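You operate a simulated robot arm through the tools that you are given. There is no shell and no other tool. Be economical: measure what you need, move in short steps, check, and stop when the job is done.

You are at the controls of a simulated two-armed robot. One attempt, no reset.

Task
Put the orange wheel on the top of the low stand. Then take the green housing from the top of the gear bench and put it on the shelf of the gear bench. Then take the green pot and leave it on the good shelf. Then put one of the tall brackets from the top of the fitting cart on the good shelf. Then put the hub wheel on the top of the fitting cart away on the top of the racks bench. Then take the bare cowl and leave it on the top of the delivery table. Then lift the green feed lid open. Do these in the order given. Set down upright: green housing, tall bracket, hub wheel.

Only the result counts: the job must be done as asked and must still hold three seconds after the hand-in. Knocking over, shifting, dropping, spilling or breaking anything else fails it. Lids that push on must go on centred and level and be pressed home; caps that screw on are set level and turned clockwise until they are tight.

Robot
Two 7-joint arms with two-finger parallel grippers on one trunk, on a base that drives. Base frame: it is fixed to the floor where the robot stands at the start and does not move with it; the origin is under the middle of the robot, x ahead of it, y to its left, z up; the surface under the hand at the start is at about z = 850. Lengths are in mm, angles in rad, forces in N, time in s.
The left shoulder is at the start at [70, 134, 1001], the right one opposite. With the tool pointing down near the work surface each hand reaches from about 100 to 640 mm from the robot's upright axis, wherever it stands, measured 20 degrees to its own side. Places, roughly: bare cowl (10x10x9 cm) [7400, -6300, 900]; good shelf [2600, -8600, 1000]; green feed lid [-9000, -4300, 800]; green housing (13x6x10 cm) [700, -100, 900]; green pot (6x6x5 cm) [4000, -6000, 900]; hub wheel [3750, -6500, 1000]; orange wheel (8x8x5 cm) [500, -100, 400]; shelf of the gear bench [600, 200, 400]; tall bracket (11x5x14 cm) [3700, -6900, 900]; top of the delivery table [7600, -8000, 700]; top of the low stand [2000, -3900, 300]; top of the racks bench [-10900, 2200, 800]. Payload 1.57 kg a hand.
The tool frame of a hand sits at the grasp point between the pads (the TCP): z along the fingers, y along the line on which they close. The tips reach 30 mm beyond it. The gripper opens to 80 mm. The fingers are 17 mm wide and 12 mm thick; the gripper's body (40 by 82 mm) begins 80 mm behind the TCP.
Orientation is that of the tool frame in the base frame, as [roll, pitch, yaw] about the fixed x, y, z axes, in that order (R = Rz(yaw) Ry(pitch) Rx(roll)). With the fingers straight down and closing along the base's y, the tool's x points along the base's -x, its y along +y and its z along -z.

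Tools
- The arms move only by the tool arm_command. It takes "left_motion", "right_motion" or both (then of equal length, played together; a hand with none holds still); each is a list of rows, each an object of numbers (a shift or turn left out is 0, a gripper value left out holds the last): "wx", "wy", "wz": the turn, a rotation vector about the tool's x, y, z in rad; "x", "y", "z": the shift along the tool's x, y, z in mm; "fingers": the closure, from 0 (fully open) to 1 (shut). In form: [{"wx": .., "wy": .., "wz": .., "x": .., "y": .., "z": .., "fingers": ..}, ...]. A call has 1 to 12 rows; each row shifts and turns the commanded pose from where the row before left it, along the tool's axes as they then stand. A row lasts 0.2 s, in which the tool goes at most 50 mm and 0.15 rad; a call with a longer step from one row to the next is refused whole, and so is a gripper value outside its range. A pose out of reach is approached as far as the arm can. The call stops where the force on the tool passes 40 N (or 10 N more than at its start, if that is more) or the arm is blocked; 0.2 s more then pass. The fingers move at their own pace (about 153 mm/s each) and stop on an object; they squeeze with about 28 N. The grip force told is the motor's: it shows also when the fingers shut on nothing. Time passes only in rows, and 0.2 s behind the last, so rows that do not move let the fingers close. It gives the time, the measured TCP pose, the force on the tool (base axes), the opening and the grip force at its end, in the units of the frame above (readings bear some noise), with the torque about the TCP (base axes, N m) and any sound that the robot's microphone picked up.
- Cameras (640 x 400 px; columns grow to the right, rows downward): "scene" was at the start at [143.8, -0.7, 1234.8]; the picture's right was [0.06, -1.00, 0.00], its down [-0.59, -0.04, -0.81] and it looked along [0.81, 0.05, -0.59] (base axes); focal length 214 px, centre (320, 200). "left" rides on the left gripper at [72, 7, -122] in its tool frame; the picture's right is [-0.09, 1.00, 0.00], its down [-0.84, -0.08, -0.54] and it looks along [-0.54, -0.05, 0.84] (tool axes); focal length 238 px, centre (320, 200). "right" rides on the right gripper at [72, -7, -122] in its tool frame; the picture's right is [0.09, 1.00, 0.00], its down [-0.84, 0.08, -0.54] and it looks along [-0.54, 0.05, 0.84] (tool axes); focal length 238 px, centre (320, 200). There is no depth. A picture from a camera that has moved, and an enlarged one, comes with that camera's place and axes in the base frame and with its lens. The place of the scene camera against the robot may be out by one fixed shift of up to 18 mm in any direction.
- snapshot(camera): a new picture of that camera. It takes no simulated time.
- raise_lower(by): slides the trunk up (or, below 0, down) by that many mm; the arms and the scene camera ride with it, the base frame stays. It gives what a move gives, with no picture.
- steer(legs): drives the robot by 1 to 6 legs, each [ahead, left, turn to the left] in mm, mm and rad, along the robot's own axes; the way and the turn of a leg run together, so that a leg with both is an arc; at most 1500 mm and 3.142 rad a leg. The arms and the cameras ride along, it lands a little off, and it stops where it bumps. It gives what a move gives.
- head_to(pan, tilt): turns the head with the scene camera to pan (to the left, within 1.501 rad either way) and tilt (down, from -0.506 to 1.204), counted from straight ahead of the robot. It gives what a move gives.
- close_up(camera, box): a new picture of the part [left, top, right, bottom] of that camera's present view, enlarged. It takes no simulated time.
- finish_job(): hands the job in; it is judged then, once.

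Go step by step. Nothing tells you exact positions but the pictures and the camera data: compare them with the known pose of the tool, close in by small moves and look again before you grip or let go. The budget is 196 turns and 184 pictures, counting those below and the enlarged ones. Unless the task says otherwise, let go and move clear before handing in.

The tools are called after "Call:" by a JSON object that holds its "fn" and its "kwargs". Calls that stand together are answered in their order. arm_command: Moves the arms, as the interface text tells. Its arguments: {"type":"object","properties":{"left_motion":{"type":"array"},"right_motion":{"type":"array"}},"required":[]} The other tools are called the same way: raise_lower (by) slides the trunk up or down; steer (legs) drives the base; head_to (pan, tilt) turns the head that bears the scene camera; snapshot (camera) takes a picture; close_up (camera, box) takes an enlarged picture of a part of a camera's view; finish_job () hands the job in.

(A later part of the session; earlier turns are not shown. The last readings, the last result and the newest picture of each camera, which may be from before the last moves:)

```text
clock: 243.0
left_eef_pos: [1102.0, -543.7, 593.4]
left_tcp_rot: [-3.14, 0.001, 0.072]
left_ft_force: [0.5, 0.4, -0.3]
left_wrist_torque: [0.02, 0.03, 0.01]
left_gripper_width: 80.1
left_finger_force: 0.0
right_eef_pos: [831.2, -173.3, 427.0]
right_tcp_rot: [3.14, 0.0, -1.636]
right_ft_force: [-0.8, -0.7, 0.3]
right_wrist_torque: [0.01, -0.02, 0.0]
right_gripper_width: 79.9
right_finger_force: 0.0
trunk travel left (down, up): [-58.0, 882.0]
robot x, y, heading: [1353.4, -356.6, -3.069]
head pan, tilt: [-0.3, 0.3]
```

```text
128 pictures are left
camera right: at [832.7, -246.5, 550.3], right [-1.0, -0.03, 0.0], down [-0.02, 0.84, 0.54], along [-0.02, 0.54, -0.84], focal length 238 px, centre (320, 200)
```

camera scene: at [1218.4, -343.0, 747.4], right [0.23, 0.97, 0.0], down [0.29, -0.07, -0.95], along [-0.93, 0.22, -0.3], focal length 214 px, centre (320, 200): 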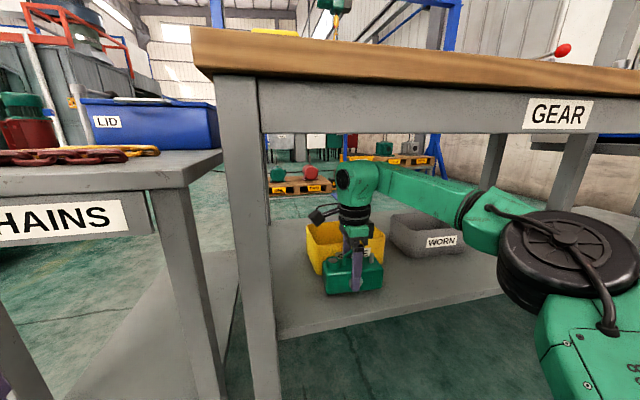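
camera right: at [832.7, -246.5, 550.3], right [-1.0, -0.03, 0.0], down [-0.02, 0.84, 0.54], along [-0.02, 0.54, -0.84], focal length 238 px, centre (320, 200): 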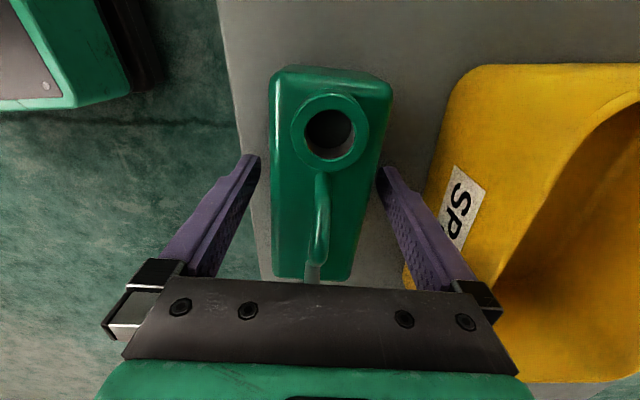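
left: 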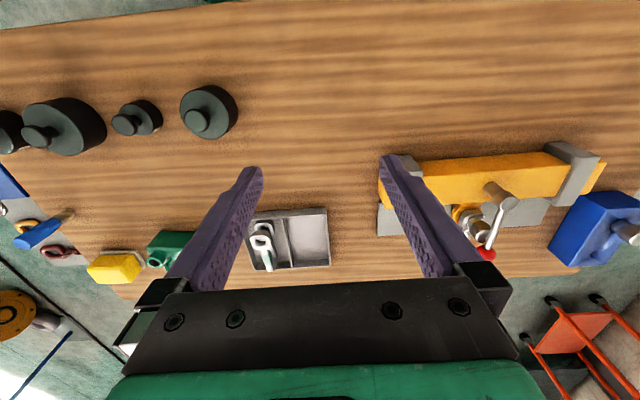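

Released. The handle blocks a straight exit under the apron, so rise a little, slide along the box's length (+y), then back out.

Call:
{"fn": "arm_command", "kwargs": {"right_motion": [{"z": -20}, {"z": -22}, {"x": -20}, {"x": -20}, {}]}}

Call:
{"fn": "snapshot", "kwargs": {"camera": "right"}}

```text
clock: 244.2
left_eef_pos: [1101.9, -542.2, 593.7]
left_tcp_rot: [-3.141, 0.0, 0.073]
left_ft_force: [-0.5, -0.6, -0.4]
left_wrist_torque: [-0.02, 0.02, -0.01]
left_gripper_width: 80.1
left_finger_force: 0.1
right_eef_pos: [833.2, -134.5, 468.9]
right_tcp_rot: [3.14, -0.001, -1.635]
right_ft_force: [-1.0, 0.5, 0.1]
right_wrist_torque: [0.0, -0.01, -0.04]
right_gripper_width: 79.9
right_finger_force: 0.1
trunk travel left (down, up): [-58.0, 882.0]
robot x, y, heading: [1356.7, -355.0, -3.074]
head pan, tilt: [-0.3, 0.3]
```

```text
127 pictures are left
camera right: at [834.7, -207.8, 593.2], right [-1.0, -0.03, 0.0], down [-0.02, 0.84, 0.54], along [-0.02, 0.54, -0.84], focal length 238 px, centre (320, 200)
```

right: 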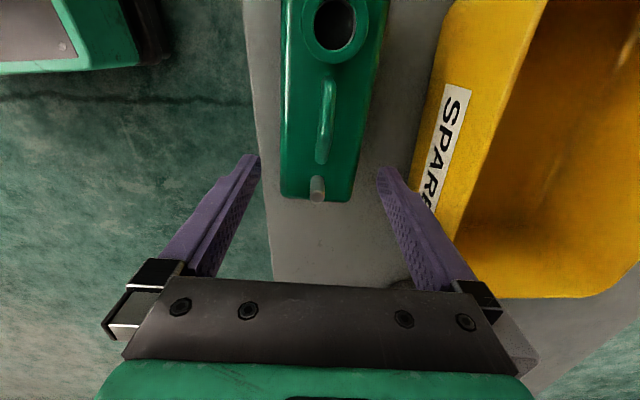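

Call:
{"fn": "arm_command", "kwargs": {"right_motion": [{"x": -20}, {"x": -20, "y": -4}, {"x": -10, "y": -4, "fingers": 0.4}, {"fingers": 0.4}]}}

Call:
{"fn": "snapshot", "kwargs": {"camera": "right"}}

```text
clock: 245.2
left_eef_pos: [1102.8, -541.7, 591.9]
left_tcp_rot: [-3.139, 0.001, 0.071]
left_ft_force: [0.5, 0.7, -0.2]
left_wrist_torque: [-0.02, 0.03, -0.01]
left_gripper_width: 79.8
left_finger_force: 0.0
right_eef_pos: [845.4, -83.7, 470.3]
right_tcp_rot: [-3.141, -0.001, -1.636]
right_ft_force: [0.2, 0.2, 1.5]
right_wrist_torque: [0.01, -0.01, 0.05]
right_gripper_width: 47.9
right_finger_force: 0.0
trunk travel left (down, up): [-58.0, 882.0]
robot x, y, heading: [1350.7, -352.3, -3.07]
head pan, tilt: [-0.3, 0.3]
```

```text
126 pictures are left
camera right: at [846.5, -157.0, 594.0], right [-1.0, -0.03, 0.0], down [-0.02, 0.84, 0.54], along [-0.02, 0.54, -0.84], focal length 238 px, centre (320, 200)
```

right: 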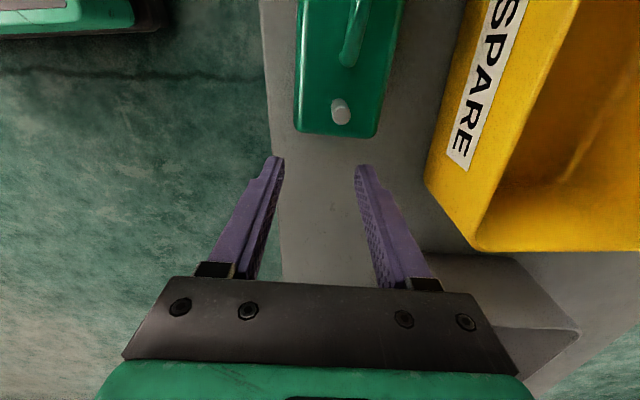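

Clear of the box; backing straight out.

Call:
{"fn": "steer", "kwargs": {"legs": [[-450, 0, 0]]}}

Call:
{"fn": "snapshot", "kwargs": {"camera": "scene"}}

```text
clock: 247.9
left_eef_pos: [1547.6, -511.5, 592.8]
left_tcp_rot: [-3.14, 0.001, 0.071]
left_ft_force: [0.4, -0.1, -0.5]
left_wrist_torque: [0.01, 0.0, -0.01]
left_gripper_width: 79.9
left_finger_force: 0.0
right_eef_pos: [1290.5, -52.2, 470.5]
right_tcp_rot: [3.141, -0.002, -1.638]
right_ft_force: [0.5, 0.3, -0.3]
right_wrist_torque: [-0.01, -0.01, 0.01]
right_gripper_width: 47.8
right_finger_force: 0.0
trunk travel left (down, up): [-58.0, 882.0]
robot x, y, heading: [1799.5, -325.1, -3.069]
head pan, tilt: [-0.3, 0.3]
```

```text
125 pictures are left
camera scene: at [1664.5, -312.3, 747.6], right [0.23, 0.97, 0.0], down [0.29, -0.07, -0.96], along [-0.93, 0.22, -0.3], focal length 214 px, centre (320, 200)
```

scene: 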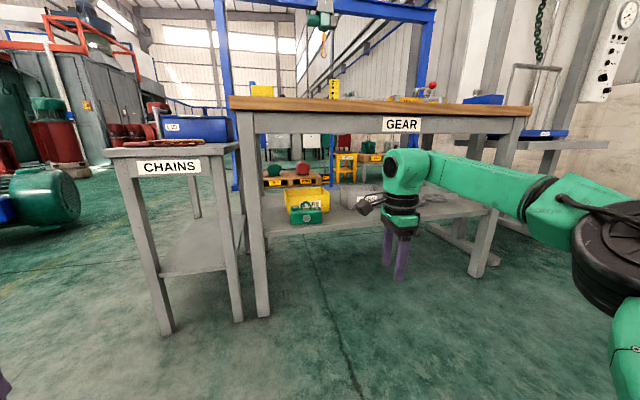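

The housing stands on the shelf. Next is the green pot at about (4000, -6000); I'll raise the trunk and look for where the floor cables run.

Call:
{"fn": "raise_lower", "kwargs": {"by": 400}}

Call:
{"fn": "steer", "kwargs": {"legs": [[-300, 0, 0], [0, 0, 2.25]]}}

Call:
{"fn": "head_to", "kwargs": {"pan": 0.3, "tilt": 0.25}}

Call:
{"fn": "snapshot", "kwargs": {"camera": "scene"}}

```text
clock: 251.7
left_eef_pos: [1547.4, -511.6, 992.7]
left_tcp_rot: [-3.139, -0.001, 0.07]
left_ft_force: [0.2, -0.4, -0.4]
left_wrist_torque: [0.01, -0.01, -0.02]
left_gripper_width: 80.0
left_finger_force: 0.1
right_eef_pos: [1289.7, -52.9, 869.5]
right_tcp_rot: [3.141, -0.001, -1.637]
right_ft_force: [0.5, 0.1, -0.4]
right_wrist_torque: [0.01, 0.03, -0.01]
right_gripper_width: 47.9
right_finger_force: 0.0
trunk travel left (down, up): [-458.0, 482.0]
robot x, y, heading: [1801.0, -322.3, -3.076]
head pan, tilt: [-0.3, 0.3]
```

```text
clock: 259.1
left_eef_pos: [2396.6, -383.6, 994.6]
left_tcp_rot: [-3.141, 0.0, 2.314]
left_ft_force: [0.7, -1.4, -0.6]
left_wrist_torque: [0.04, -0.01, -0.03]
left_gripper_width: 80.1
left_finger_force: 0.1
right_eef_pos: [2198.1, -870.9, 870.7]
right_tcp_rot: [-3.141, 0.0, 0.609]
right_ft_force: [-0.7, -0.3, -0.4]
right_wrist_torque: [-0.03, 0.04, -0.04]
right_gripper_width: 47.9
right_finger_force: 0.1
trunk travel left (down, up): [-458.0, 482.0]
robot x, y, heading: [2092.5, -302.1, -0.829]
head pan, tilt: [-0.3, 0.3]
```

```text
clock: 260.1
left_eef_pos: [2396.4, -383.7, 994.6]
left_tcp_rot: [-3.14, 0.001, 2.314]
left_ft_force: [0.6, -1.3, -0.2]
left_wrist_torque: [-0.02, 0.04, -0.01]
left_gripper_width: 80.2
left_finger_force: 0.0
right_eef_pos: [2197.8, -871.0, 871.8]
right_tcp_rot: [-3.141, 0.0, 0.606]
right_ft_force: [0.1, 0.4, -0.7]
right_wrist_torque: [0.01, 0.01, -0.02]
right_gripper_width: 47.9
right_finger_force: 0.1
trunk travel left (down, up): [-458.0, 482.0]
robot x, y, heading: [2093.7, -305.4, -0.825]
head pan, tilt: [0.3, 0.25]
```

```text
124 pictures are left
camera scene: at [2213.5, -394.5, 1152.3], right [-0.5, -0.86, 0.0], down [-0.21, 0.12, -0.97], along [0.84, -0.49, -0.25], focal length 214 px, centre (320, 200)
```

scene: 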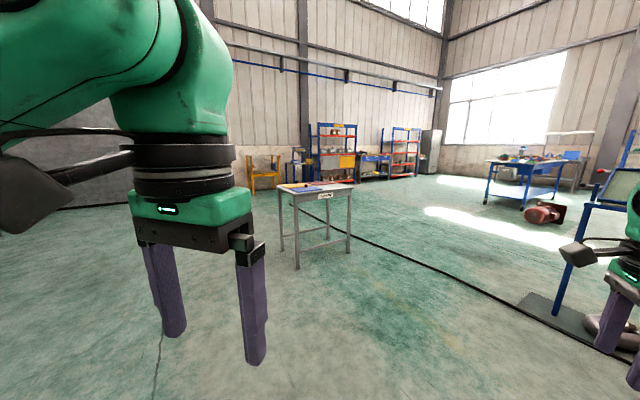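

The long cable seems thin and was already crossed once; the reel cables were the blockers. I'll go east of the reel via (3250, -2000).

Call:
{"fn": "steer", "kwargs": {"legs": [[0, 0, -0.147], [1450, 0, 0], [600, 0, 0], [0, 0, -0.6], [800, 0, 0]]}}

Call:
{"fn": "head_to", "kwargs": {"pan": 0, "tilt": 0.2}}

Call:
{"fn": "snapshot", "kwargs": {"camera": "scene"}}

```text
clock: 276.4
left_eef_pos: [3449.6, -3038.5, 993.4]
left_tcp_rot: [-3.138, 0.0, 1.595]
left_ft_force: [0.1, -0.5, 0.4]
left_wrist_torque: [-0.01, 0.02, -0.01]
left_gripper_width: 79.9
left_finger_force: 0.1
right_eef_pos: [2979.2, -3274.1, 870.5]
right_tcp_rot: [-3.14, 0.0, -0.112]
right_ft_force: [0.0, -0.8, 0.6]
right_wrist_torque: [0.03, -0.01, -0.04]
right_gripper_width: 48.1
right_finger_force: 0.0
trunk travel left (down, up): [-458.0, 482.0]
robot x, y, heading: [3273.2, -2781.2, -1.546]
head pan, tilt: [0.3, 0.25]
```

```text
clock: 277.2
left_eef_pos: [3449.8, -3038.4, 993.0]
left_tcp_rot: [-3.141, 0.0, 1.595]
left_ft_force: [0.6, -0.1, -0.2]
left_wrist_torque: [-0.03, 0.01, 0.03]
left_gripper_width: 79.8
left_finger_force: 0.0
right_eef_pos: [2979.1, -3272.9, 870.9]
right_tcp_rot: [3.141, -0.001, -0.111]
right_ft_force: [-0.3, 0.2, 0.0]
right_wrist_torque: [-0.02, -0.07, 0.0]
right_gripper_width: 48.3
right_finger_force: 0.1
trunk travel left (down, up): [-458.0, 482.0]
robot x, y, heading: [3274.5, -2779.4, -1.546]
head pan, tilt: [0.0, 0.201]
```

```text
123 pictures are left
camera scene: at [3283.4, -2927.2, 1156.9], right [-1.0, -0.02, 0.0], down [0.0, 0.2, -0.98], along [0.02, -0.98, -0.2], focal length 214 px, centre (320, 200)
```

scene: 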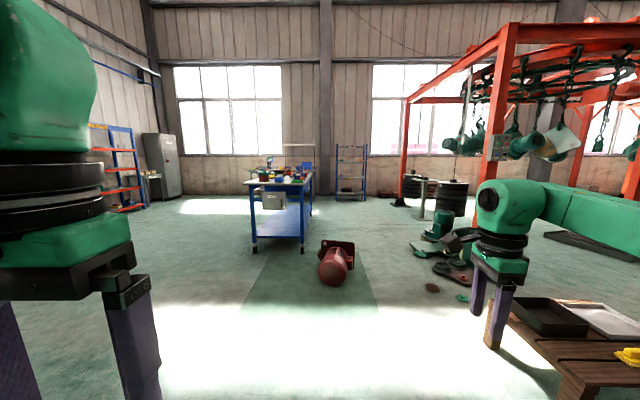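

The blue fitting cart spans about x 3525–4165 from y -5400 southward; the rack beyond is the good shelf. Zoom on the cart.

Call:
{"fn": "close_up", "kwargs": {"camera": "scene", "box": [236, 140, 332, 200]}}

Call:
{"fn": "close_up", "kwargs": {"camera": "scene", "box": [310, 130, 406, 210]}}

```text
6.67 times, centred on (284, 170) of scene
camera zoom: at [3283.4, -2927.2, 1156.9], right [-1.0, -0.02, 0.0], down [0.0, 0.2, -0.98], along [0.02, -0.98, -0.2], focal length 1430 px, centre (560, 400)
```

zoom: 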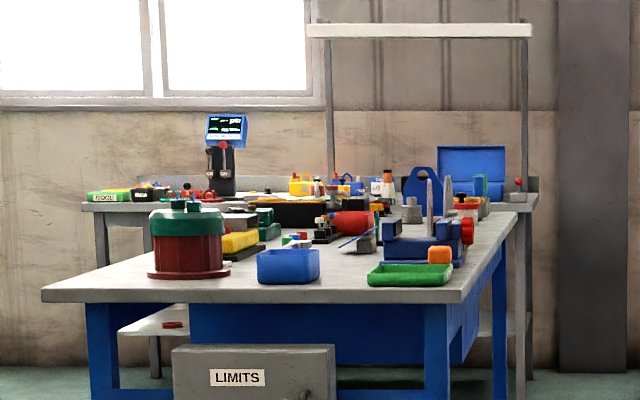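

```text
5.00 times, centred on (358, 170) of scene
camera zoom: at [3283.4, -2927.2, 1156.9], right [-1.0, -0.02, 0.0], down [0.0, 0.2, -0.98], along [0.02, -0.98, -0.2], focal length 1072 px, centre (130, 350)
```

zoom: 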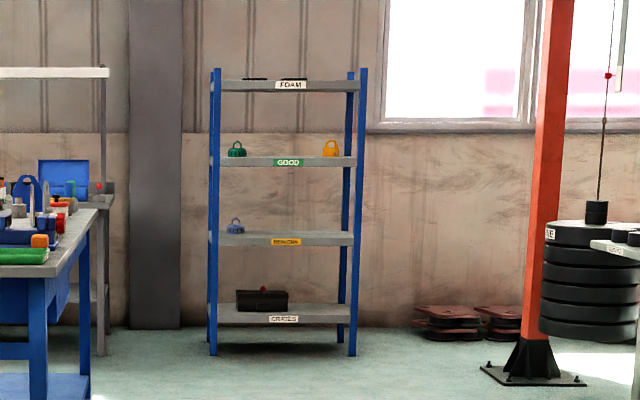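

The cart is crowded; the pot is on its east side, so I'll drive to the east side with hands raised and face it.

Call:
{"fn": "raise_lower", "kwargs": {"by": 250}}

Call:
{"fn": "steer", "kwargs": {"legs": [[0, 0, 0.58], [1450, 0, 0], [1050, 0, 0], [0, 0, -0.605], [1150, 0, 0], [0, 0, -1.571]]}}

Call:
{"fn": "head_to", "kwargs": {"pan": 0, "tilt": 0.45}}

Call:
{"fn": "snapshot", "kwargs": {"camera": "scene"}}

```text
clock: 279.8
left_eef_pos: [3448.9, -3038.3, 1243.3]
left_tcp_rot: [-3.14, 0.001, 1.595]
left_ft_force: [0.3, 0.3, -0.3]
left_wrist_torque: [-0.02, -0.01, 0.01]
left_gripper_width: 79.7
left_finger_force: 0.0
right_eef_pos: [2979.2, -3273.4, 1121.2]
right_tcp_rot: [3.139, -0.001, -0.112]
right_ft_force: [-0.7, -0.2, -0.3]
right_wrist_torque: [-0.02, 0.01, -0.01]
right_gripper_width: 48.1
right_finger_force: 0.1
trunk travel left (down, up): [-708.0, 232.0]
robot x, y, heading: [3273.2, -2782.5, -1.545]
head pan, tilt: [0.0, 0.201]
```

```text
clock: 304.4
left_eef_pos: [4366.7, -6141.5, 1244.3]
left_tcp_rot: [-3.14, 0.0, -0.016]
left_ft_force: [-1.3, -0.4, 0.2]
left_wrist_torque: [0.02, 0.01, 0.02]
left_gripper_width: 80.1
left_finger_force: 0.2
right_eef_pos: [4148.6, -5662.7, 1120.6]
right_tcp_rot: [3.141, 0.001, -1.724]
right_ft_force: [0.6, 0.7, 0.2]
right_wrist_torque: [0.0, 0.02, 0.01]
right_gripper_width: 48.0
right_finger_force: 0.0
trunk travel left (down, up): [-708.0, 232.0]
robot x, y, heading: [4633.5, -5974.6, 3.123]
head pan, tilt: [0.0, 0.201]
```

```text
clock: 305.2
left_eef_pos: [4366.1, -6140.8, 1244.1]
left_tcp_rot: [-3.139, 0.001, -0.017]
left_ft_force: [-0.6, -0.8, 0.5]
left_wrist_torque: [0.01, 0.02, -0.01]
left_gripper_width: 80.2
left_finger_force: 0.1
right_eef_pos: [4150.4, -5662.4, 1120.9]
right_tcp_rot: [-3.141, 0.0, -1.724]
right_ft_force: [0.0, -0.1, 0.6]
right_wrist_torque: [-0.01, 0.01, -0.02]
right_gripper_width: 47.8
right_finger_force: 0.0
trunk travel left (down, up): [-708.0, 232.0]
robot x, y, heading: [4634.0, -5977.3, 3.127]
head pan, tilt: [0.0, 0.45]
```

```text
120 pictures are left
camera scene: at [4497.5, -5979.8, 1383.7], right [0.02, 1.0, 0.0], down [0.43, -0.01, -0.9], along [-0.9, 0.02, -0.43], focal length 214 px, centre (320, 200)
```

scene: 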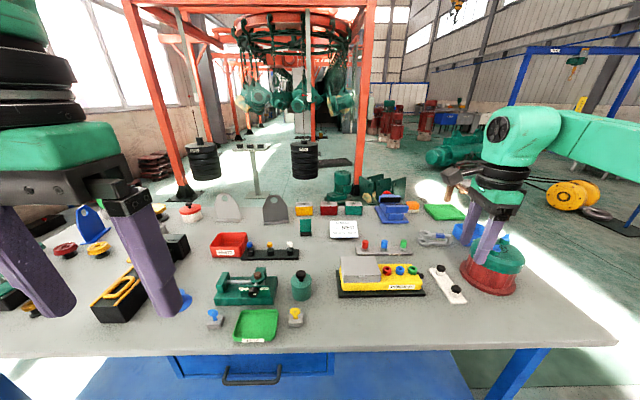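

I see a small green round pot near (302, 286) in the picture. Zoom in.

Call:
{"fn": "close_up", "kwargs": {"camera": "scene", "box": [190, 220, 350, 350]}}

Call:
{"fn": "close_up", "kwargs": {"camera": "scene", "box": [40, 180, 340, 280]}}

```text
3.08 times, centred on (270, 285) of scene
camera zoom: at [4497.5, -5979.8, 1383.7], right [0.02, 1.0, 0.0], down [0.43, -0.01, -0.9], along [-0.9, 0.02, -0.43], focal length 660 px, centre (474, -62)
```

zoom: 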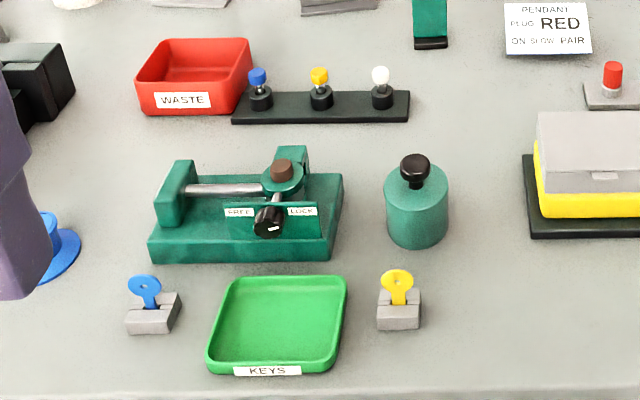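

```text
2.13 times, centred on (190, 230) of scene
camera zoom: at [4497.5, -5979.8, 1383.7], right [0.02, 1.0, 0.0], down [0.43, -0.01, -0.9], along [-0.9, 0.02, -0.43], focal length 458 px, centre (597, 136)
```

zoom: 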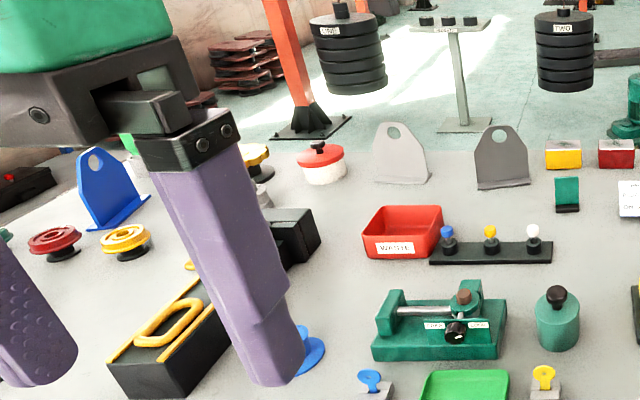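

The pot (black knob, ~58 mm wide) stands near (4050, -6026), with room to close along y. I'll turn the right hand so it closes along y.

Call:
{"fn": "arm_command", "kwargs": {"right_motion": [{"wz": -0.145, "fingers": 0}, {"wz": -0.145}, {"wz": -0.145}, {"wz": -0.145}, {"wz": -0.145}, {"wz": -0.145}, {"wz": -0.145}, {"wz": -0.145}, {"wz": -0.145}, {"wz": -0.145}, {"wz": -0.145}, {"wz": -0.129}]}}

Call:
{"fn": "steer", "kwargs": {"legs": [[0, 330, 0]]}}

Call:
{"fn": "snapshot", "kwargs": {"camera": "right"}}

Call:
{"fn": "snapshot", "kwargs": {"camera": "scene"}}

```text
clock: 307.8
left_eef_pos: [4364.9, -6139.6, 1242.5]
left_tcp_rot: [-3.142, -0.002, -0.015]
left_ft_force: [0.1, -0.2, 0.1]
left_wrist_torque: [0.0, 0.02, 0.0]
left_gripper_width: 80.0
left_finger_force: 0.0
right_eef_pos: [4150.5, -5668.0, 1117.2]
right_tcp_rot: [-3.136, -0.01, -0.011]
right_ft_force: [-0.2, 0.1, -0.5]
right_wrist_torque: [0.0, -0.02, 0.0]
right_gripper_width: 80.0
right_finger_force: 0.0
right hand out of reach, approached as far as the arm can: row 12
trunk travel left (down, up): [-708.0, 232.0]
robot x, y, heading: [4635.2, -5976.3, 3.12]
head pan, tilt: [0.0, 0.45]
```

```text
clock: 310.0
left_eef_pos: [4358.7, -6480.2, 1244.4]
left_tcp_rot: [3.141, 0.0, -0.02]
left_ft_force: [0.3, 0.1, 0.3]
left_wrist_torque: [-0.01, -0.02, -0.05]
left_gripper_width: 79.8
left_finger_force: 0.2
right_eef_pos: [4144.1, -6006.6, 1118.5]
right_tcp_rot: [-3.135, -0.007, -0.016]
right_ft_force: [-0.2, 0.8, -0.6]
right_wrist_torque: [-0.02, 0.01, 0.01]
right_gripper_width: 79.9
right_finger_force: 0.0
trunk travel left (down, up): [-708.0, 232.0]
robot x, y, heading: [4626.8, -6316.1, 3.115]
head pan, tilt: [0.0, 0.45]
```

```text
117 pictures are left
camera right: at [4215.1, -6002.8, 1242.3], right [0.08, -1.0, 0.0], down [-0.84, -0.07, 0.54], along [-0.53, -0.04, -0.84], focal length 238 px, centre (320, 200)
```

right: 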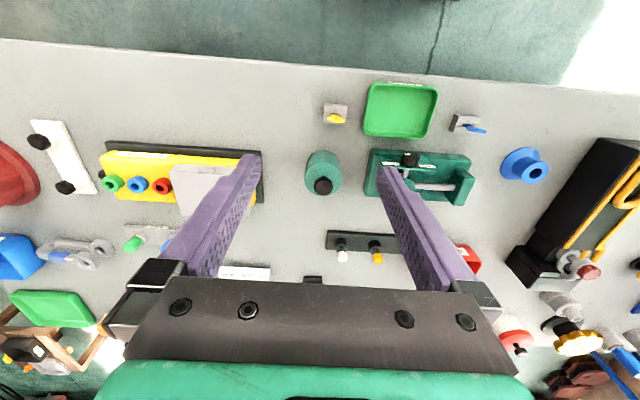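

```text
116 pictures are left
camera scene: at [4490.3, -6318.0, 1383.6], right [0.02, 1.0, 0.0], down [0.44, -0.01, -0.9], along [-0.9, 0.02, -0.44], focal length 214 px, centre (320, 200)
```

scene: 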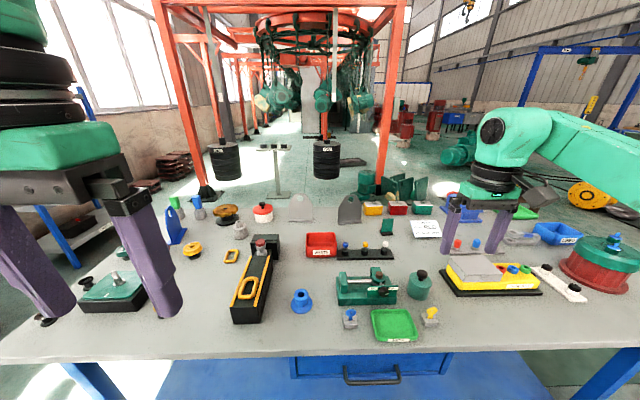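

The pot centre is about (4034, -6021). Move over it, then descend partly.

Call:
{"fn": "steer", "kwargs": {"legs": [[110, 18, 0]]}}

Call:
{"fn": "arm_command", "kwargs": {"right_motion": [{"z": 35}, {"z": 35}, {"z": 35}, {"z": 35}, {}, {}]}}

Call:
{"fn": "snapshot", "kwargs": {"camera": "right"}}

```text
clock: 311.2
left_eef_pos: [4248.6, -6494.7, 1243.8]
left_tcp_rot: [3.141, 0.002, -0.023]
left_ft_force: [0.2, -0.5, -0.4]
left_wrist_torque: [-0.01, 0.02, 0.02]
left_gripper_width: 80.2
left_finger_force: 0.1
right_eef_pos: [4035.5, -6023.4, 1119.7]
right_tcp_rot: [-3.135, -0.005, -0.016]
right_ft_force: [0.1, 0.7, 0.3]
right_wrist_torque: [0.03, -0.02, 0.0]
right_gripper_width: 80.1
right_finger_force: 0.1
trunk travel left (down, up): [-708.0, 232.0]
robot x, y, heading: [4515.3, -6331.8, 3.113]
head pan, tilt: [0.0, 0.45]
```

```text
clock: 312.6
left_eef_pos: [4246.4, -6495.9, 1243.4]
left_tcp_rot: [-3.14, -0.001, -0.022]
left_ft_force: [0.8, 0.8, 0.3]
left_wrist_torque: [-0.01, 0.01, 0.01]
left_gripper_width: 80.3
left_finger_force: 0.1
right_eef_pos: [4035.5, -6025.4, 978.5]
right_tcp_rot: [-3.134, -0.007, -0.016]
right_ft_force: [-0.1, -0.4, 0.9]
right_wrist_torque: [-0.03, -0.03, 0.0]
right_gripper_width: 80.3
right_finger_force: 0.0
trunk travel left (down, up): [-708.0, 232.0]
robot x, y, heading: [4514.6, -6333.6, 3.113]
head pan, tilt: [0.0, 0.45]
```

```text
115 pictures are left
camera right: at [4105.5, -6021.6, 1102.3], right [0.08, -1.0, -0.01], down [-0.84, -0.07, 0.54], along [-0.53, -0.04, -0.84], focal length 238 px, centre (320, 200)
```

right: 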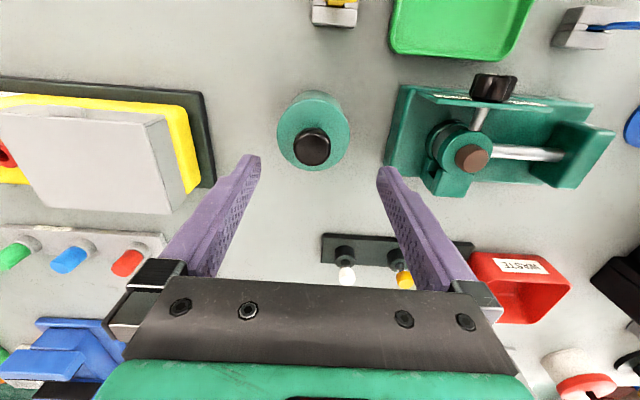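

Call:
{"fn": "arm_command", "kwargs": {"right_motion": [{"x": 9, "y": -5, "z": 30}, {"z": 30}, {}, {}]}}

Call:
{"fn": "snapshot", "kwargs": {"camera": "right"}}

```text
clock: 313.6
left_eef_pos: [4248.9, -6494.8, 1243.4]
left_tcp_rot: [3.141, 0.0, -0.023]
left_ft_force: [0.4, -0.4, 0.0]
left_wrist_torque: [-0.02, -0.02, 0.03]
left_gripper_width: 79.7
left_finger_force: 0.1
right_eef_pos: [4042.7, -6017.1, 916.9]
right_tcp_rot: [-3.135, -0.006, -0.018]
right_ft_force: [-0.2, 0.9, 0.0]
right_wrist_torque: [-0.03, 0.0, 0.03]
right_gripper_width: 80.1
right_finger_force: 0.1
trunk travel left (down, up): [-708.0, 232.0]
robot x, y, heading: [4514.6, -6332.3, 3.114]
head pan, tilt: [0.0, 0.45]
```

```text
114 pictures are left
camera right: at [4113.1, -6013.9, 1041.6], right [0.08, -1.0, -0.01], down [-0.84, -0.07, 0.54], along [-0.54, -0.04, -0.84], focal length 238 px, centre (320, 200)
```

right: 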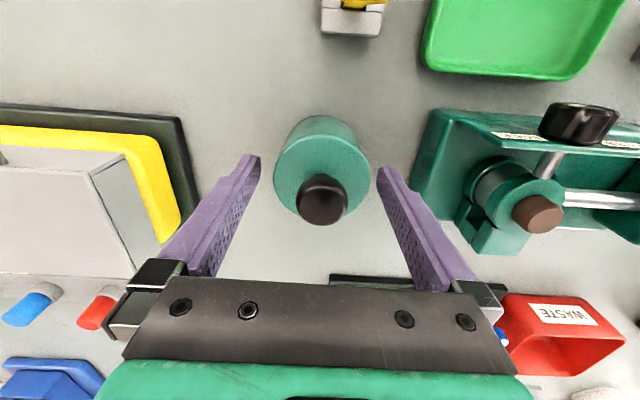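

Centred. Descend, close, lift.

Call:
{"fn": "arm_command", "kwargs": {"right_motion": [{"z": 15}, {"z": 13}, {"fingers": 1}, {"fingers": 1}, {"fingers": 1}, {}]}}

Call:
{"fn": "arm_command", "kwargs": {"right_motion": [{"z": -20}, {"z": -35}, {"z": -35}, {"z": -35}, {"z": -35}, {}]}}

Call:
{"fn": "snapshot", "kwargs": {"camera": "right"}}

```text
clock: 315.0
left_eef_pos: [4246.8, -6496.8, 1243.3]
left_tcp_rot: [-3.14, 0.0, -0.024]
left_ft_force: [0.6, 0.0, -0.1]
left_wrist_torque: [-0.01, -0.02, 0.02]
left_gripper_width: 80.0
left_finger_force: 0.0
right_eef_pos: [4045.0, -6017.6, 890.6]
right_tcp_rot: [-3.135, -0.006, -0.018]
right_ft_force: [0.0, -1.7, -0.6]
right_wrist_torque: [0.01, 0.03, -0.02]
right_gripper_width: 58.3
right_finger_force: 28.1
trunk travel left (down, up): [-708.0, 232.0]
robot x, y, heading: [4512.9, -6336.6, 3.114]
head pan, tilt: [0.0, 0.45]
heard: snap
```

```text
clock: 316.4
left_eef_pos: [4246.7, -6495.1, 1244.4]
left_tcp_rot: [-3.14, 0.001, -0.023]
left_ft_force: [0.3, -0.7, -0.4]
left_wrist_torque: [0.0, 0.0, 0.01]
left_gripper_width: 80.0
left_finger_force: 0.1
right_eef_pos: [4041.3, -6016.5, 1051.7]
right_tcp_rot: [-3.135, -0.007, -0.016]
right_ft_force: [0.1, -0.8, -0.3]
right_wrist_torque: [-0.01, 0.01, 0.0]
right_gripper_width: 58.0
right_finger_force: 28.0
trunk travel left (down, up): [-708.0, 232.0]
robot x, y, heading: [4511.7, -6333.2, 3.119]
head pan, tilt: [0.0, 0.45]
```

```text
113 pictures are left
camera right: at [4112.0, -6013.1, 1176.3], right [0.08, -1.0, -0.01], down [-0.84, -0.07, 0.54], along [-0.53, -0.04, -0.84], focal length 238 px, centre (320, 200)
```

right: 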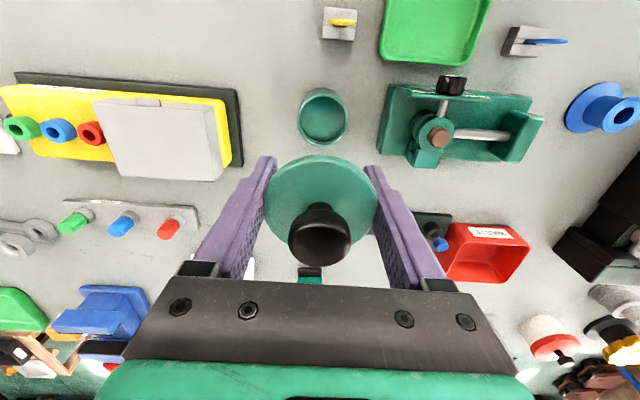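

A snap: only the pot's lid came up; the cup stayed. I must put the lid back pressed home and grip the cup lower. Look closely at both.

Call:
{"fn": "close_up", "kwargs": {"camera": "right", "box": [250, 70, 400, 270]}}

Call:
{"fn": "head_to", "kwargs": {"pan": -0.55, "tilt": 0.6}}

Call:
{"fn": "close_up", "kwargs": {"camera": "scene", "box": [240, 120, 400, 260]}}

```text
2.00 times, centred on (325, 170) of right
camera zoom: at [4112.0, -6013.1, 1176.3], right [0.08, -1.0, -0.01], down [-0.84, -0.07, 0.54], along [-0.53, -0.04, -0.84], focal length 477 px, centre (310, 260)
```

zoom: 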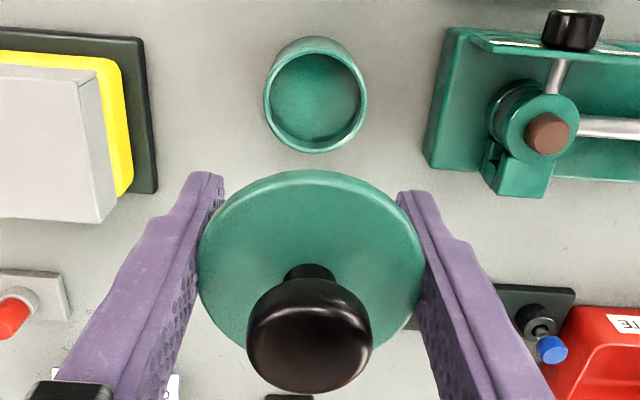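

```text
clock: 317.4
left_eef_pos: [4247.3, -6494.7, 1243.5]
left_tcp_rot: [-3.14, 0.002, -0.023]
left_ft_force: [-0.6, 0.4, 0.5]
left_wrist_torque: [0.03, -0.01, -0.01]
left_gripper_width: 80.1
left_finger_force: 0.0
right_eef_pos: [4040.7, -6018.4, 1051.4]
right_tcp_rot: [-3.135, -0.008, -0.017]
right_ft_force: [0.1, 0.2, -0.6]
right_wrist_torque: [0.0, -0.03, 0.0]
right_gripper_width: 57.9
right_finger_force: 28.1
trunk travel left (down, up): [-708.0, 232.0]
robot x, y, heading: [4516.0, -6330.1, 3.117]
head pan, tilt: [-0.55, 0.6]
```

```text
2.86 times, centred on (320, 190) of scene
camera zoom: at [4396.8, -6289.1, 1370.1], right [0.54, 0.84, 0.0], down [0.47, -0.31, -0.83], along [-0.69, 0.45, -0.56], focal length 613 px, centre (320, 229)
```

zoom: 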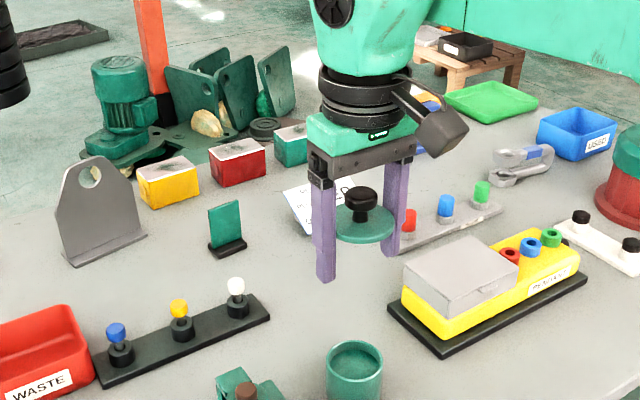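

The lid is a thin disc wider than the cup, so any vertical grip takes the lid. Plan: keep the lid in the right hand, pick the cup with the left, and re-press the lid at the shelf. Shift so the left hand faces the cup.

Call:
{"fn": "arm_command", "kwargs": {"right_motion": [{"z": -20}, {"z": -20}, {"x": 30}, {"x": 30}, {}]}}

Call:
{"fn": "steer", "kwargs": {"legs": [[0, -465, 0]]}}

Call:
{"fn": "arm_command", "kwargs": {"left_motion": [{"x": -35}, {"x": -35}, {"x": -35}, {"x": -35}, {"x": -35}, {"z": 30}, {"z": 30}, {}, {}]}}

Call:
{"fn": "snapshot", "kwargs": {"camera": "left"}}

```text
clock: 318.6
left_eef_pos: [4245.5, -6495.7, 1242.4]
left_tcp_rot: [-3.14, 0.0, -0.021]
left_ft_force: [0.2, 0.2, -0.1]
left_wrist_torque: [0.05, -0.02, 0.0]
left_gripper_width: 79.7
left_finger_force: 0.1
right_eef_pos: [4100.4, -6021.2, 1092.3]
right_tcp_rot: [-3.135, -0.007, -0.017]
right_ft_force: [-0.4, 0.0, 0.7]
right_wrist_torque: [0.01, 0.02, 0.0]
right_gripper_width: 58.3
right_finger_force: 28.2
trunk travel left (down, up): [-708.0, 232.0]
robot x, y, heading: [4514.9, -6335.0, 3.117]
head pan, tilt: [-0.55, 0.6]
```

```text
clock: 321.4
left_eef_pos: [4258.3, -6034.2, 1243.9]
left_tcp_rot: [-3.141, -0.002, -0.022]
left_ft_force: [0.2, 0.6, 0.1]
left_wrist_torque: [-0.02, 0.0, 0.01]
left_gripper_width: 80.2
left_finger_force: 0.2
right_eef_pos: [4114.5, -5559.1, 1094.6]
right_tcp_rot: [-3.135, -0.007, -0.017]
right_ft_force: [1.1, -0.4, -0.2]
right_wrist_torque: [-0.02, 0.03, 0.0]
right_gripper_width: 58.1
right_finger_force: 28.0
trunk travel left (down, up): [-708.0, 232.0]
robot x, y, heading: [4524.5, -5870.7, 3.115]
head pan, tilt: [-0.55, 0.6]
```

```text
clock: 323.4
left_eef_pos: [4083.0, -6029.1, 1182.5]
left_tcp_rot: [-3.139, 0.001, -0.023]
left_ft_force: [0.5, -0.1, 0.2]
left_wrist_torque: [0.02, 0.0, -0.01]
left_gripper_width: 80.1
left_finger_force: 0.0
right_eef_pos: [4113.0, -5559.1, 1093.3]
right_tcp_rot: [-3.136, -0.007, -0.017]
right_ft_force: [0.2, -0.3, -0.1]
right_wrist_torque: [-0.01, 0.01, 0.01]
right_gripper_width: 57.7
right_finger_force: 27.6
trunk travel left (down, up): [-708.0, 232.0]
robot x, y, heading: [4529.0, -5869.7, 3.118]
head pan, tilt: [-0.55, 0.6]
```

```text
110 pictures are left
camera left: at [4154.7, -6037.0, 1304.3], right [-0.11, -0.99, 0.0], down [-0.83, 0.1, 0.54], along [-0.54, 0.06, -0.84], focal length 238 px, centre (320, 200)
```

left: 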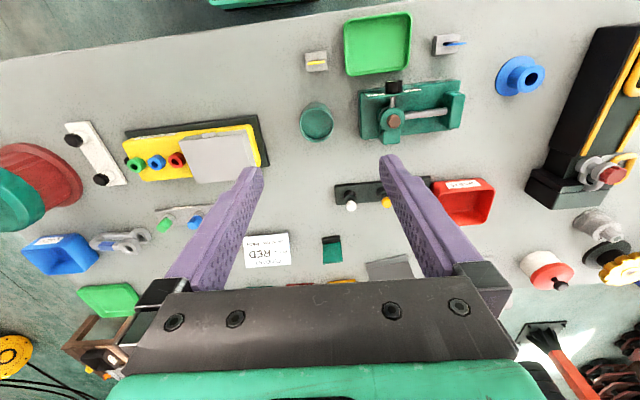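

The cup is unmoved at (4046, -6019). Lower the left hand over it.

Call:
{"fn": "arm_command", "kwargs": {"left_motion": [{"x": -19, "y": -5, "z": 25}, {"x": -18, "y": -5, "z": 30}, {"z": 40}, {"z": 40}, {"z": 40}, {"z": 40}, {}, {}]}}

Call:
{"fn": "snapshot", "kwargs": {"camera": "left"}}

```text
clock: 325.1
left_eef_pos: [4046.9, -6018.4, 967.1]
left_tcp_rot: [-3.14, 0.0, -0.023]
left_ft_force: [0.5, 0.5, -0.3]
left_wrist_torque: [0.0, -0.01, -0.01]
left_gripper_width: 80.0
left_finger_force: 0.1
right_eef_pos: [4113.0, -5558.6, 1093.7]
right_tcp_rot: [-3.134, -0.006, -0.018]
right_ft_force: [0.3, 0.2, -0.1]
right_wrist_torque: [-0.01, -0.06, 0.01]
right_gripper_width: 58.0
right_finger_force: 28.1
trunk travel left (down, up): [-708.0, 232.0]
robot x, y, heading: [4525.7, -5868.5, 3.115]
head pan, tilt: [-0.55, 0.6]
```

```text
109 pictures are left
camera left: at [4118.8, -6025.8, 1090.1], right [-0.11, -0.99, 0.0], down [-0.83, 0.1, 0.54], along [-0.54, 0.06, -0.84], focal length 238 px, centre (320, 200)
```

left: 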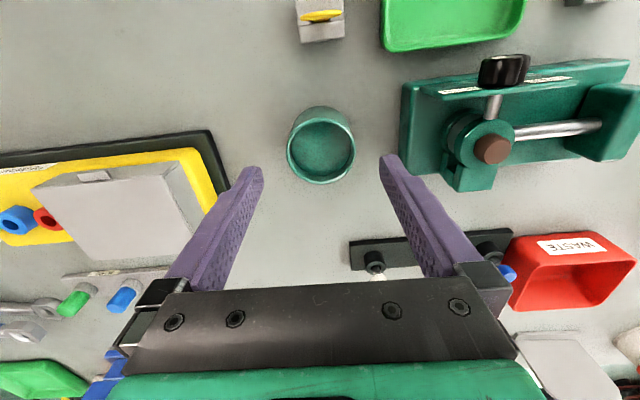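

Call:
{"fn": "arm_command", "kwargs": {"left_motion": [{"x": -3, "z": 30}, {"z": 30}, {"z": 22}, {}, {"fingers": 1}, {"fingers": 1}, {"fingers": 1}, {}]}}

Call:
{"fn": "arm_command", "kwargs": {"left_motion": [{"z": -15}, {"z": -35}, {"z": -35}, {"z": -35}, {"z": -35}, {"z": -35}, {}]}}

Call:
{"fn": "snapshot", "kwargs": {"camera": "left"}}

```text
clock: 326.5
left_eef_pos: [4043.9, -6016.8, 890.8]
left_tcp_rot: [-3.141, 0.015, -0.02]
left_ft_force: [7.9, -0.1, 12.4]
left_wrist_torque: [-0.44, -0.36, 0.1]
left_gripper_width: 57.5
left_finger_force: 28.2
right_eef_pos: [4115.7, -5557.3, 1095.4]
right_tcp_rot: [-3.137, -0.004, -0.019]
right_ft_force: [-0.2, 0.9, -0.3]
right_wrist_torque: [0.02, 0.01, 0.01]
right_gripper_width: 58.0
right_finger_force: 28.4
trunk travel left (down, up): [-708.0, 232.0]
robot x, y, heading: [4527.0, -5867.5, 3.117]
head pan, tilt: [-0.55, 0.6]
stopped in row 6 (left hand): the force on the tool passed its limit at 41 N (the readings are from after the stop); the commanded pose is now the measured one
```

```text
clock: 328.1
left_eef_pos: [4040.7, -6018.5, 1077.9]
left_tcp_rot: [-3.138, 0.009, -0.021]
left_ft_force: [0.2, 0.8, -5.6]
left_wrist_torque: [0.04, -0.01, -0.01]
left_gripper_width: 57.7
left_finger_force: 28.1
right_eef_pos: [4112.3, -5559.7, 1092.2]
right_tcp_rot: [-3.133, -0.004, -0.018]
right_ft_force: [-0.9, 0.2, 0.4]
right_wrist_torque: [0.02, 0.02, 0.0]
right_gripper_width: 58.1
right_finger_force: 27.9
trunk travel left (down, up): [-708.0, 232.0]
robot x, y, heading: [4524.1, -5869.9, 3.116]
head pan, tilt: [-0.55, 0.6]
```

```text
108 pictures are left
camera left: at [4112.7, -6026.0, 1198.5], right [-0.11, -0.99, 0.0], down [-0.83, 0.09, 0.55], along [-0.54, 0.06, -0.84], focal length 238 px, centre (320, 200)
```

left: 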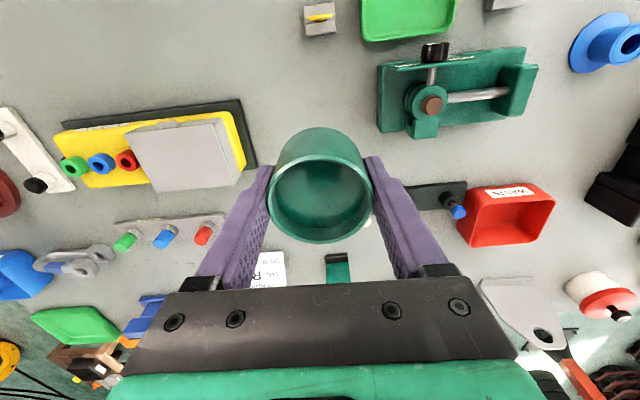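

The cup is held in the left hand (cart top z≈860). Now back away and look south for a route to the good-shelf rack.

Call:
{"fn": "steer", "kwargs": {"legs": [[-350, 0, 0], [0, 0, 1.4]]}}

Call:
{"fn": "head_to", "kwargs": {"pan": -0.35, "tilt": 0.3}}

Call:
{"fn": "snapshot", "kwargs": {"camera": "scene"}}

```text
clock: 333.9
left_eef_pos: [4945.5, -6381.0, 1078.9]
left_tcp_rot: [-3.14, 0.008, 1.39]
left_ft_force: [1.2, 0.1, -6.9]
left_wrist_torque: [0.02, 0.01, 0.01]
left_gripper_width: 57.7
left_finger_force: 28.1
right_eef_pos: [4504.3, -6236.3, 1093.5]
right_tcp_rot: [-3.134, -0.007, 1.394]
right_ft_force: [0.4, 0.0, 0.1]
right_wrist_torque: [0.02, -0.04, 0.01]
right_gripper_width: 58.0
right_finger_force: 28.3
trunk travel left (down, up): [-708.0, 232.0]
robot x, y, heading: [4878.0, -5881.5, -1.757]
head pan, tilt: [-0.55, 0.6]
```

```text
clock: 334.6
left_eef_pos: [4944.7, -6382.1, 1078.3]
left_tcp_rot: [-3.14, 0.008, 1.388]
left_ft_force: [0.3, 0.0, -5.4]
left_wrist_torque: [0.02, -0.02, 0.01]
left_gripper_width: 57.7
left_finger_force: 28.2
right_eef_pos: [4503.2, -6238.0, 1093.4]
right_tcp_rot: [-3.135, -0.006, 1.393]
right_ft_force: [-0.4, -0.5, -0.4]
right_wrist_torque: [-0.02, -0.02, -0.03]
right_gripper_width: 57.8
right_finger_force: 27.8
trunk travel left (down, up): [-708.0, 232.0]
robot x, y, heading: [4879.3, -5879.6, -1.755]
head pan, tilt: [-0.351, 0.3]
```

```text
107 pictures are left
camera scene: at [4826.8, -6015.3, 1397.4], right [-0.86, 0.51, 0.0], down [0.15, 0.26, -0.95], along [-0.49, -0.82, -0.3], focal length 214 px, centre (320, 200)
```

scene: 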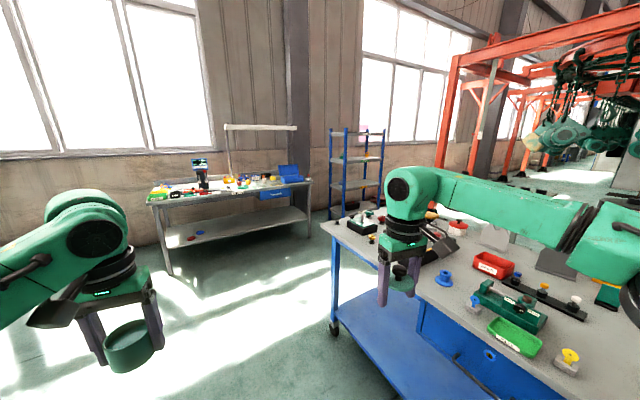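

The aisle between cart (end y≈-7050) and grey table (front y≈-8440) is open. Drive through to the rack's front at x≈2600.

Call:
{"fn": "steer", "kwargs": {"legs": [[0, 0, 0.088], [1450, 0, 0], [400, 0, 0], [0, 0, -1.475], [1100, 0, 0], [980, 0, 0]]}}

Call:
{"fn": "steer", "kwargs": {"legs": [[0, 0, 1.571]]}}

Call:
{"fn": "head_to", "kwargs": {"pan": 0, "tilt": 0.3}}

Call:
{"fn": "snapshot", "kwargs": {"camera": "scene"}}

```text
clock: 357.9
left_eef_pos: [2169.6, -7744.0, 1077.6]
left_tcp_rot: [-3.139, 0.009, -0.059]
left_ft_force: [-0.2, -0.3, -6.3]
left_wrist_torque: [0.01, -0.05, 0.0]
left_gripper_width: 57.6
left_finger_force: 27.6
right_eef_pos: [2257.8, -7288.7, 1093.0]
right_tcp_rot: [-3.135, -0.006, -0.057]
right_ft_force: [-0.5, 0.1, -0.6]
right_wrist_torque: [-0.02, 0.0, 0.0]
right_gripper_width: 57.6
right_finger_force: 28.5
trunk travel left (down, up): [-708.0, 232.0]
robot x, y, heading: [2659.5, -7616.8, 3.077]
head pan, tilt: [-0.351, 0.3]
```

```text
clock: 362.1
left_eef_pos: [2781.4, -8108.2, 1078.8]
left_tcp_rot: [-3.139, 0.006, 1.497]
left_ft_force: [0.1, -0.5, -5.9]
left_wrist_torque: [0.02, 0.01, 0.01]
left_gripper_width: 57.8
left_finger_force: 28.4
right_eef_pos: [2327.3, -8010.9, 1092.8]
right_tcp_rot: [-3.136, -0.008, 1.499]
right_ft_force: [0.3, -0.7, -1.0]
right_wrist_torque: [-0.03, -0.03, 0.0]
right_gripper_width: 57.7
right_finger_force: 27.7
trunk travel left (down, up): [-708.0, 232.0]
robot x, y, heading: [2659.7, -7611.6, -1.65]
head pan, tilt: [-0.351, 0.3]
```

```text
clock: 362.9
left_eef_pos: [2781.8, -8107.9, 1077.2]
left_tcp_rot: [-3.14, 0.007, 1.499]
left_ft_force: [0.7, 0.0, -6.4]
left_wrist_torque: [0.0, 0.02, 0.01]
left_gripper_width: 57.4
left_finger_force: 27.8
right_eef_pos: [2326.7, -8011.9, 1093.3]
right_tcp_rot: [-3.134, -0.007, 1.5]
right_ft_force: [0.1, -0.1, -0.4]
right_wrist_torque: [0.03, 0.03, 0.0]
right_gripper_width: 58.2
right_finger_force: 27.6
trunk travel left (down, up): [-708.0, 232.0]
robot x, y, heading: [2659.6, -7615.2, -1.649]
head pan, tilt: [0.0, 0.3]
```

```text
106 pictures are left
camera scene: at [2655.1, -7765.1, 1397.4], right [-1.0, 0.08, 0.0], down [0.02, 0.3, -0.95], along [-0.08, -0.95, -0.3], focal length 214 px, centre (320, 200)
```

scene: 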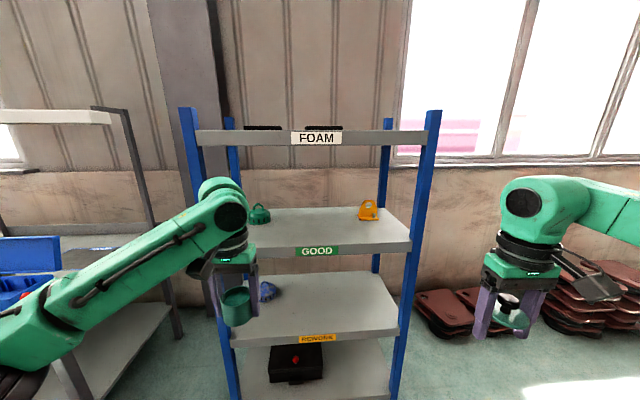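

The good shelf (x 2265–2997, front y≈-8430) has free space in front. I need the height of the FOAM shelf above it; zoom.

Call:
{"fn": "close_up", "kwargs": {"camera": "scene", "box": [240, 110, 400, 270]}}

```text
2.50 times, centred on (320, 190) of scene
camera zoom: at [2655.1, -7765.1, 1397.4], right [-1.0, 0.08, 0.0], down [0.02, 0.3, -0.95], along [-0.08, -0.95, -0.3], focal length 536 px, centre (320, 225)
```

zoom: 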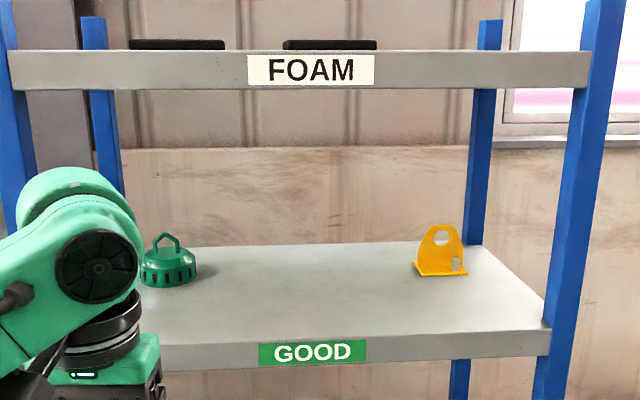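

Gap to FOAM is only ~350 mm. Plan: left sets the cup near the shelf's front edge; the right then puts the lid on with a tilted hand. First square up, retract the right hand, and approach.

Call:
{"fn": "arm_command", "kwargs": {"right_motion": [{"x": 40, "y": 20}, {"x": 40, "y": 20}, {"x": 40, "y": 20}, {"x": 40}, {}]}}

Call:
{"fn": "steer", "kwargs": {"legs": [[0, 0, 0.078], [250, -99, 0]]}}

Call:
{"fn": "snapshot", "kwargs": {"camera": "scene"}}

Call:
{"fn": "snapshot", "kwargs": {"camera": "left"}}

```text
clock: 364.1
left_eef_pos: [2781.7, -8108.4, 1076.5]
left_tcp_rot: [-3.139, 0.006, 1.499]
left_ft_force: [-0.5, 0.5, -6.3]
left_wrist_torque: [0.01, 0.01, -0.05]
left_gripper_width: 57.6
left_finger_force: 28.0
right_eef_pos: [2398.6, -7853.4, 1095.5]
right_tcp_rot: [-3.134, -0.009, 1.5]
right_ft_force: [0.0, -0.2, -0.5]
right_wrist_torque: [-0.04, -0.01, -0.01]
right_gripper_width: 57.6
right_finger_force: 27.9
trunk travel left (down, up): [-708.0, 232.0]
robot x, y, heading: [2661.1, -7616.2, -1.645]
head pan, tilt: [0.0, 0.3]
```

```text
clock: 366.5
left_eef_pos: [2724.2, -8338.2, 1077.2]
left_tcp_rot: [-3.141, 0.009, 1.58]
left_ft_force: [0.4, 0.8, -5.6]
left_wrist_torque: [-0.04, 0.0, -0.02]
left_gripper_width: 57.4
left_finger_force: 28.1
right_eef_pos: [2319.9, -8115.8, 1096.0]
right_tcp_rot: [-3.135, -0.006, 1.583]
right_ft_force: [0.3, 0.7, -0.7]
right_wrist_torque: [-0.01, 0.0, 0.02]
right_gripper_width: 57.7
right_finger_force: 28.3
trunk travel left (down, up): [-708.0, 232.0]
robot x, y, heading: [2559.3, -7858.8, -1.573]
head pan, tilt: [0.0, 0.3]
```

```text
104 pictures are left
camera scene: at [2568.7, -8007.0, 1397.6], right [-1.0, 0.0, 0.0], down [0.0, 0.3, -0.96], along [0.0, -0.96, -0.3], focal length 214 px, centre (320, 200)
```

scene: 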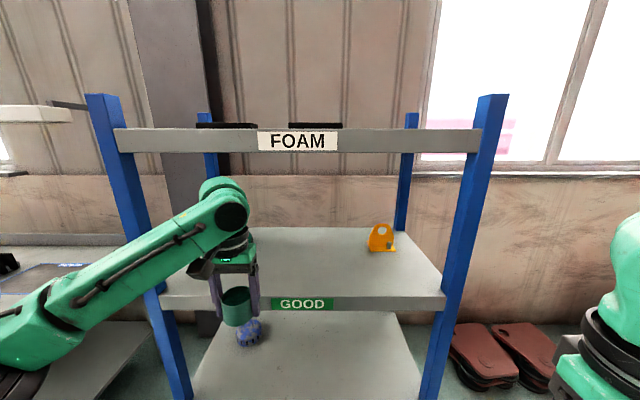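

```text
103 pictures are left
camera left: at [2729.7, -8264.5, 1198.7], right [1.0, -0.08, 0.0], down [-0.07, -0.83, 0.55], along [-0.05, -0.55, -0.84], focal length 238 px, centre (320, 200)
```

left: 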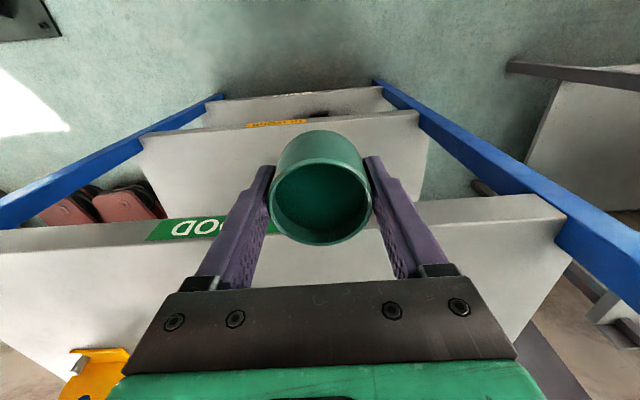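

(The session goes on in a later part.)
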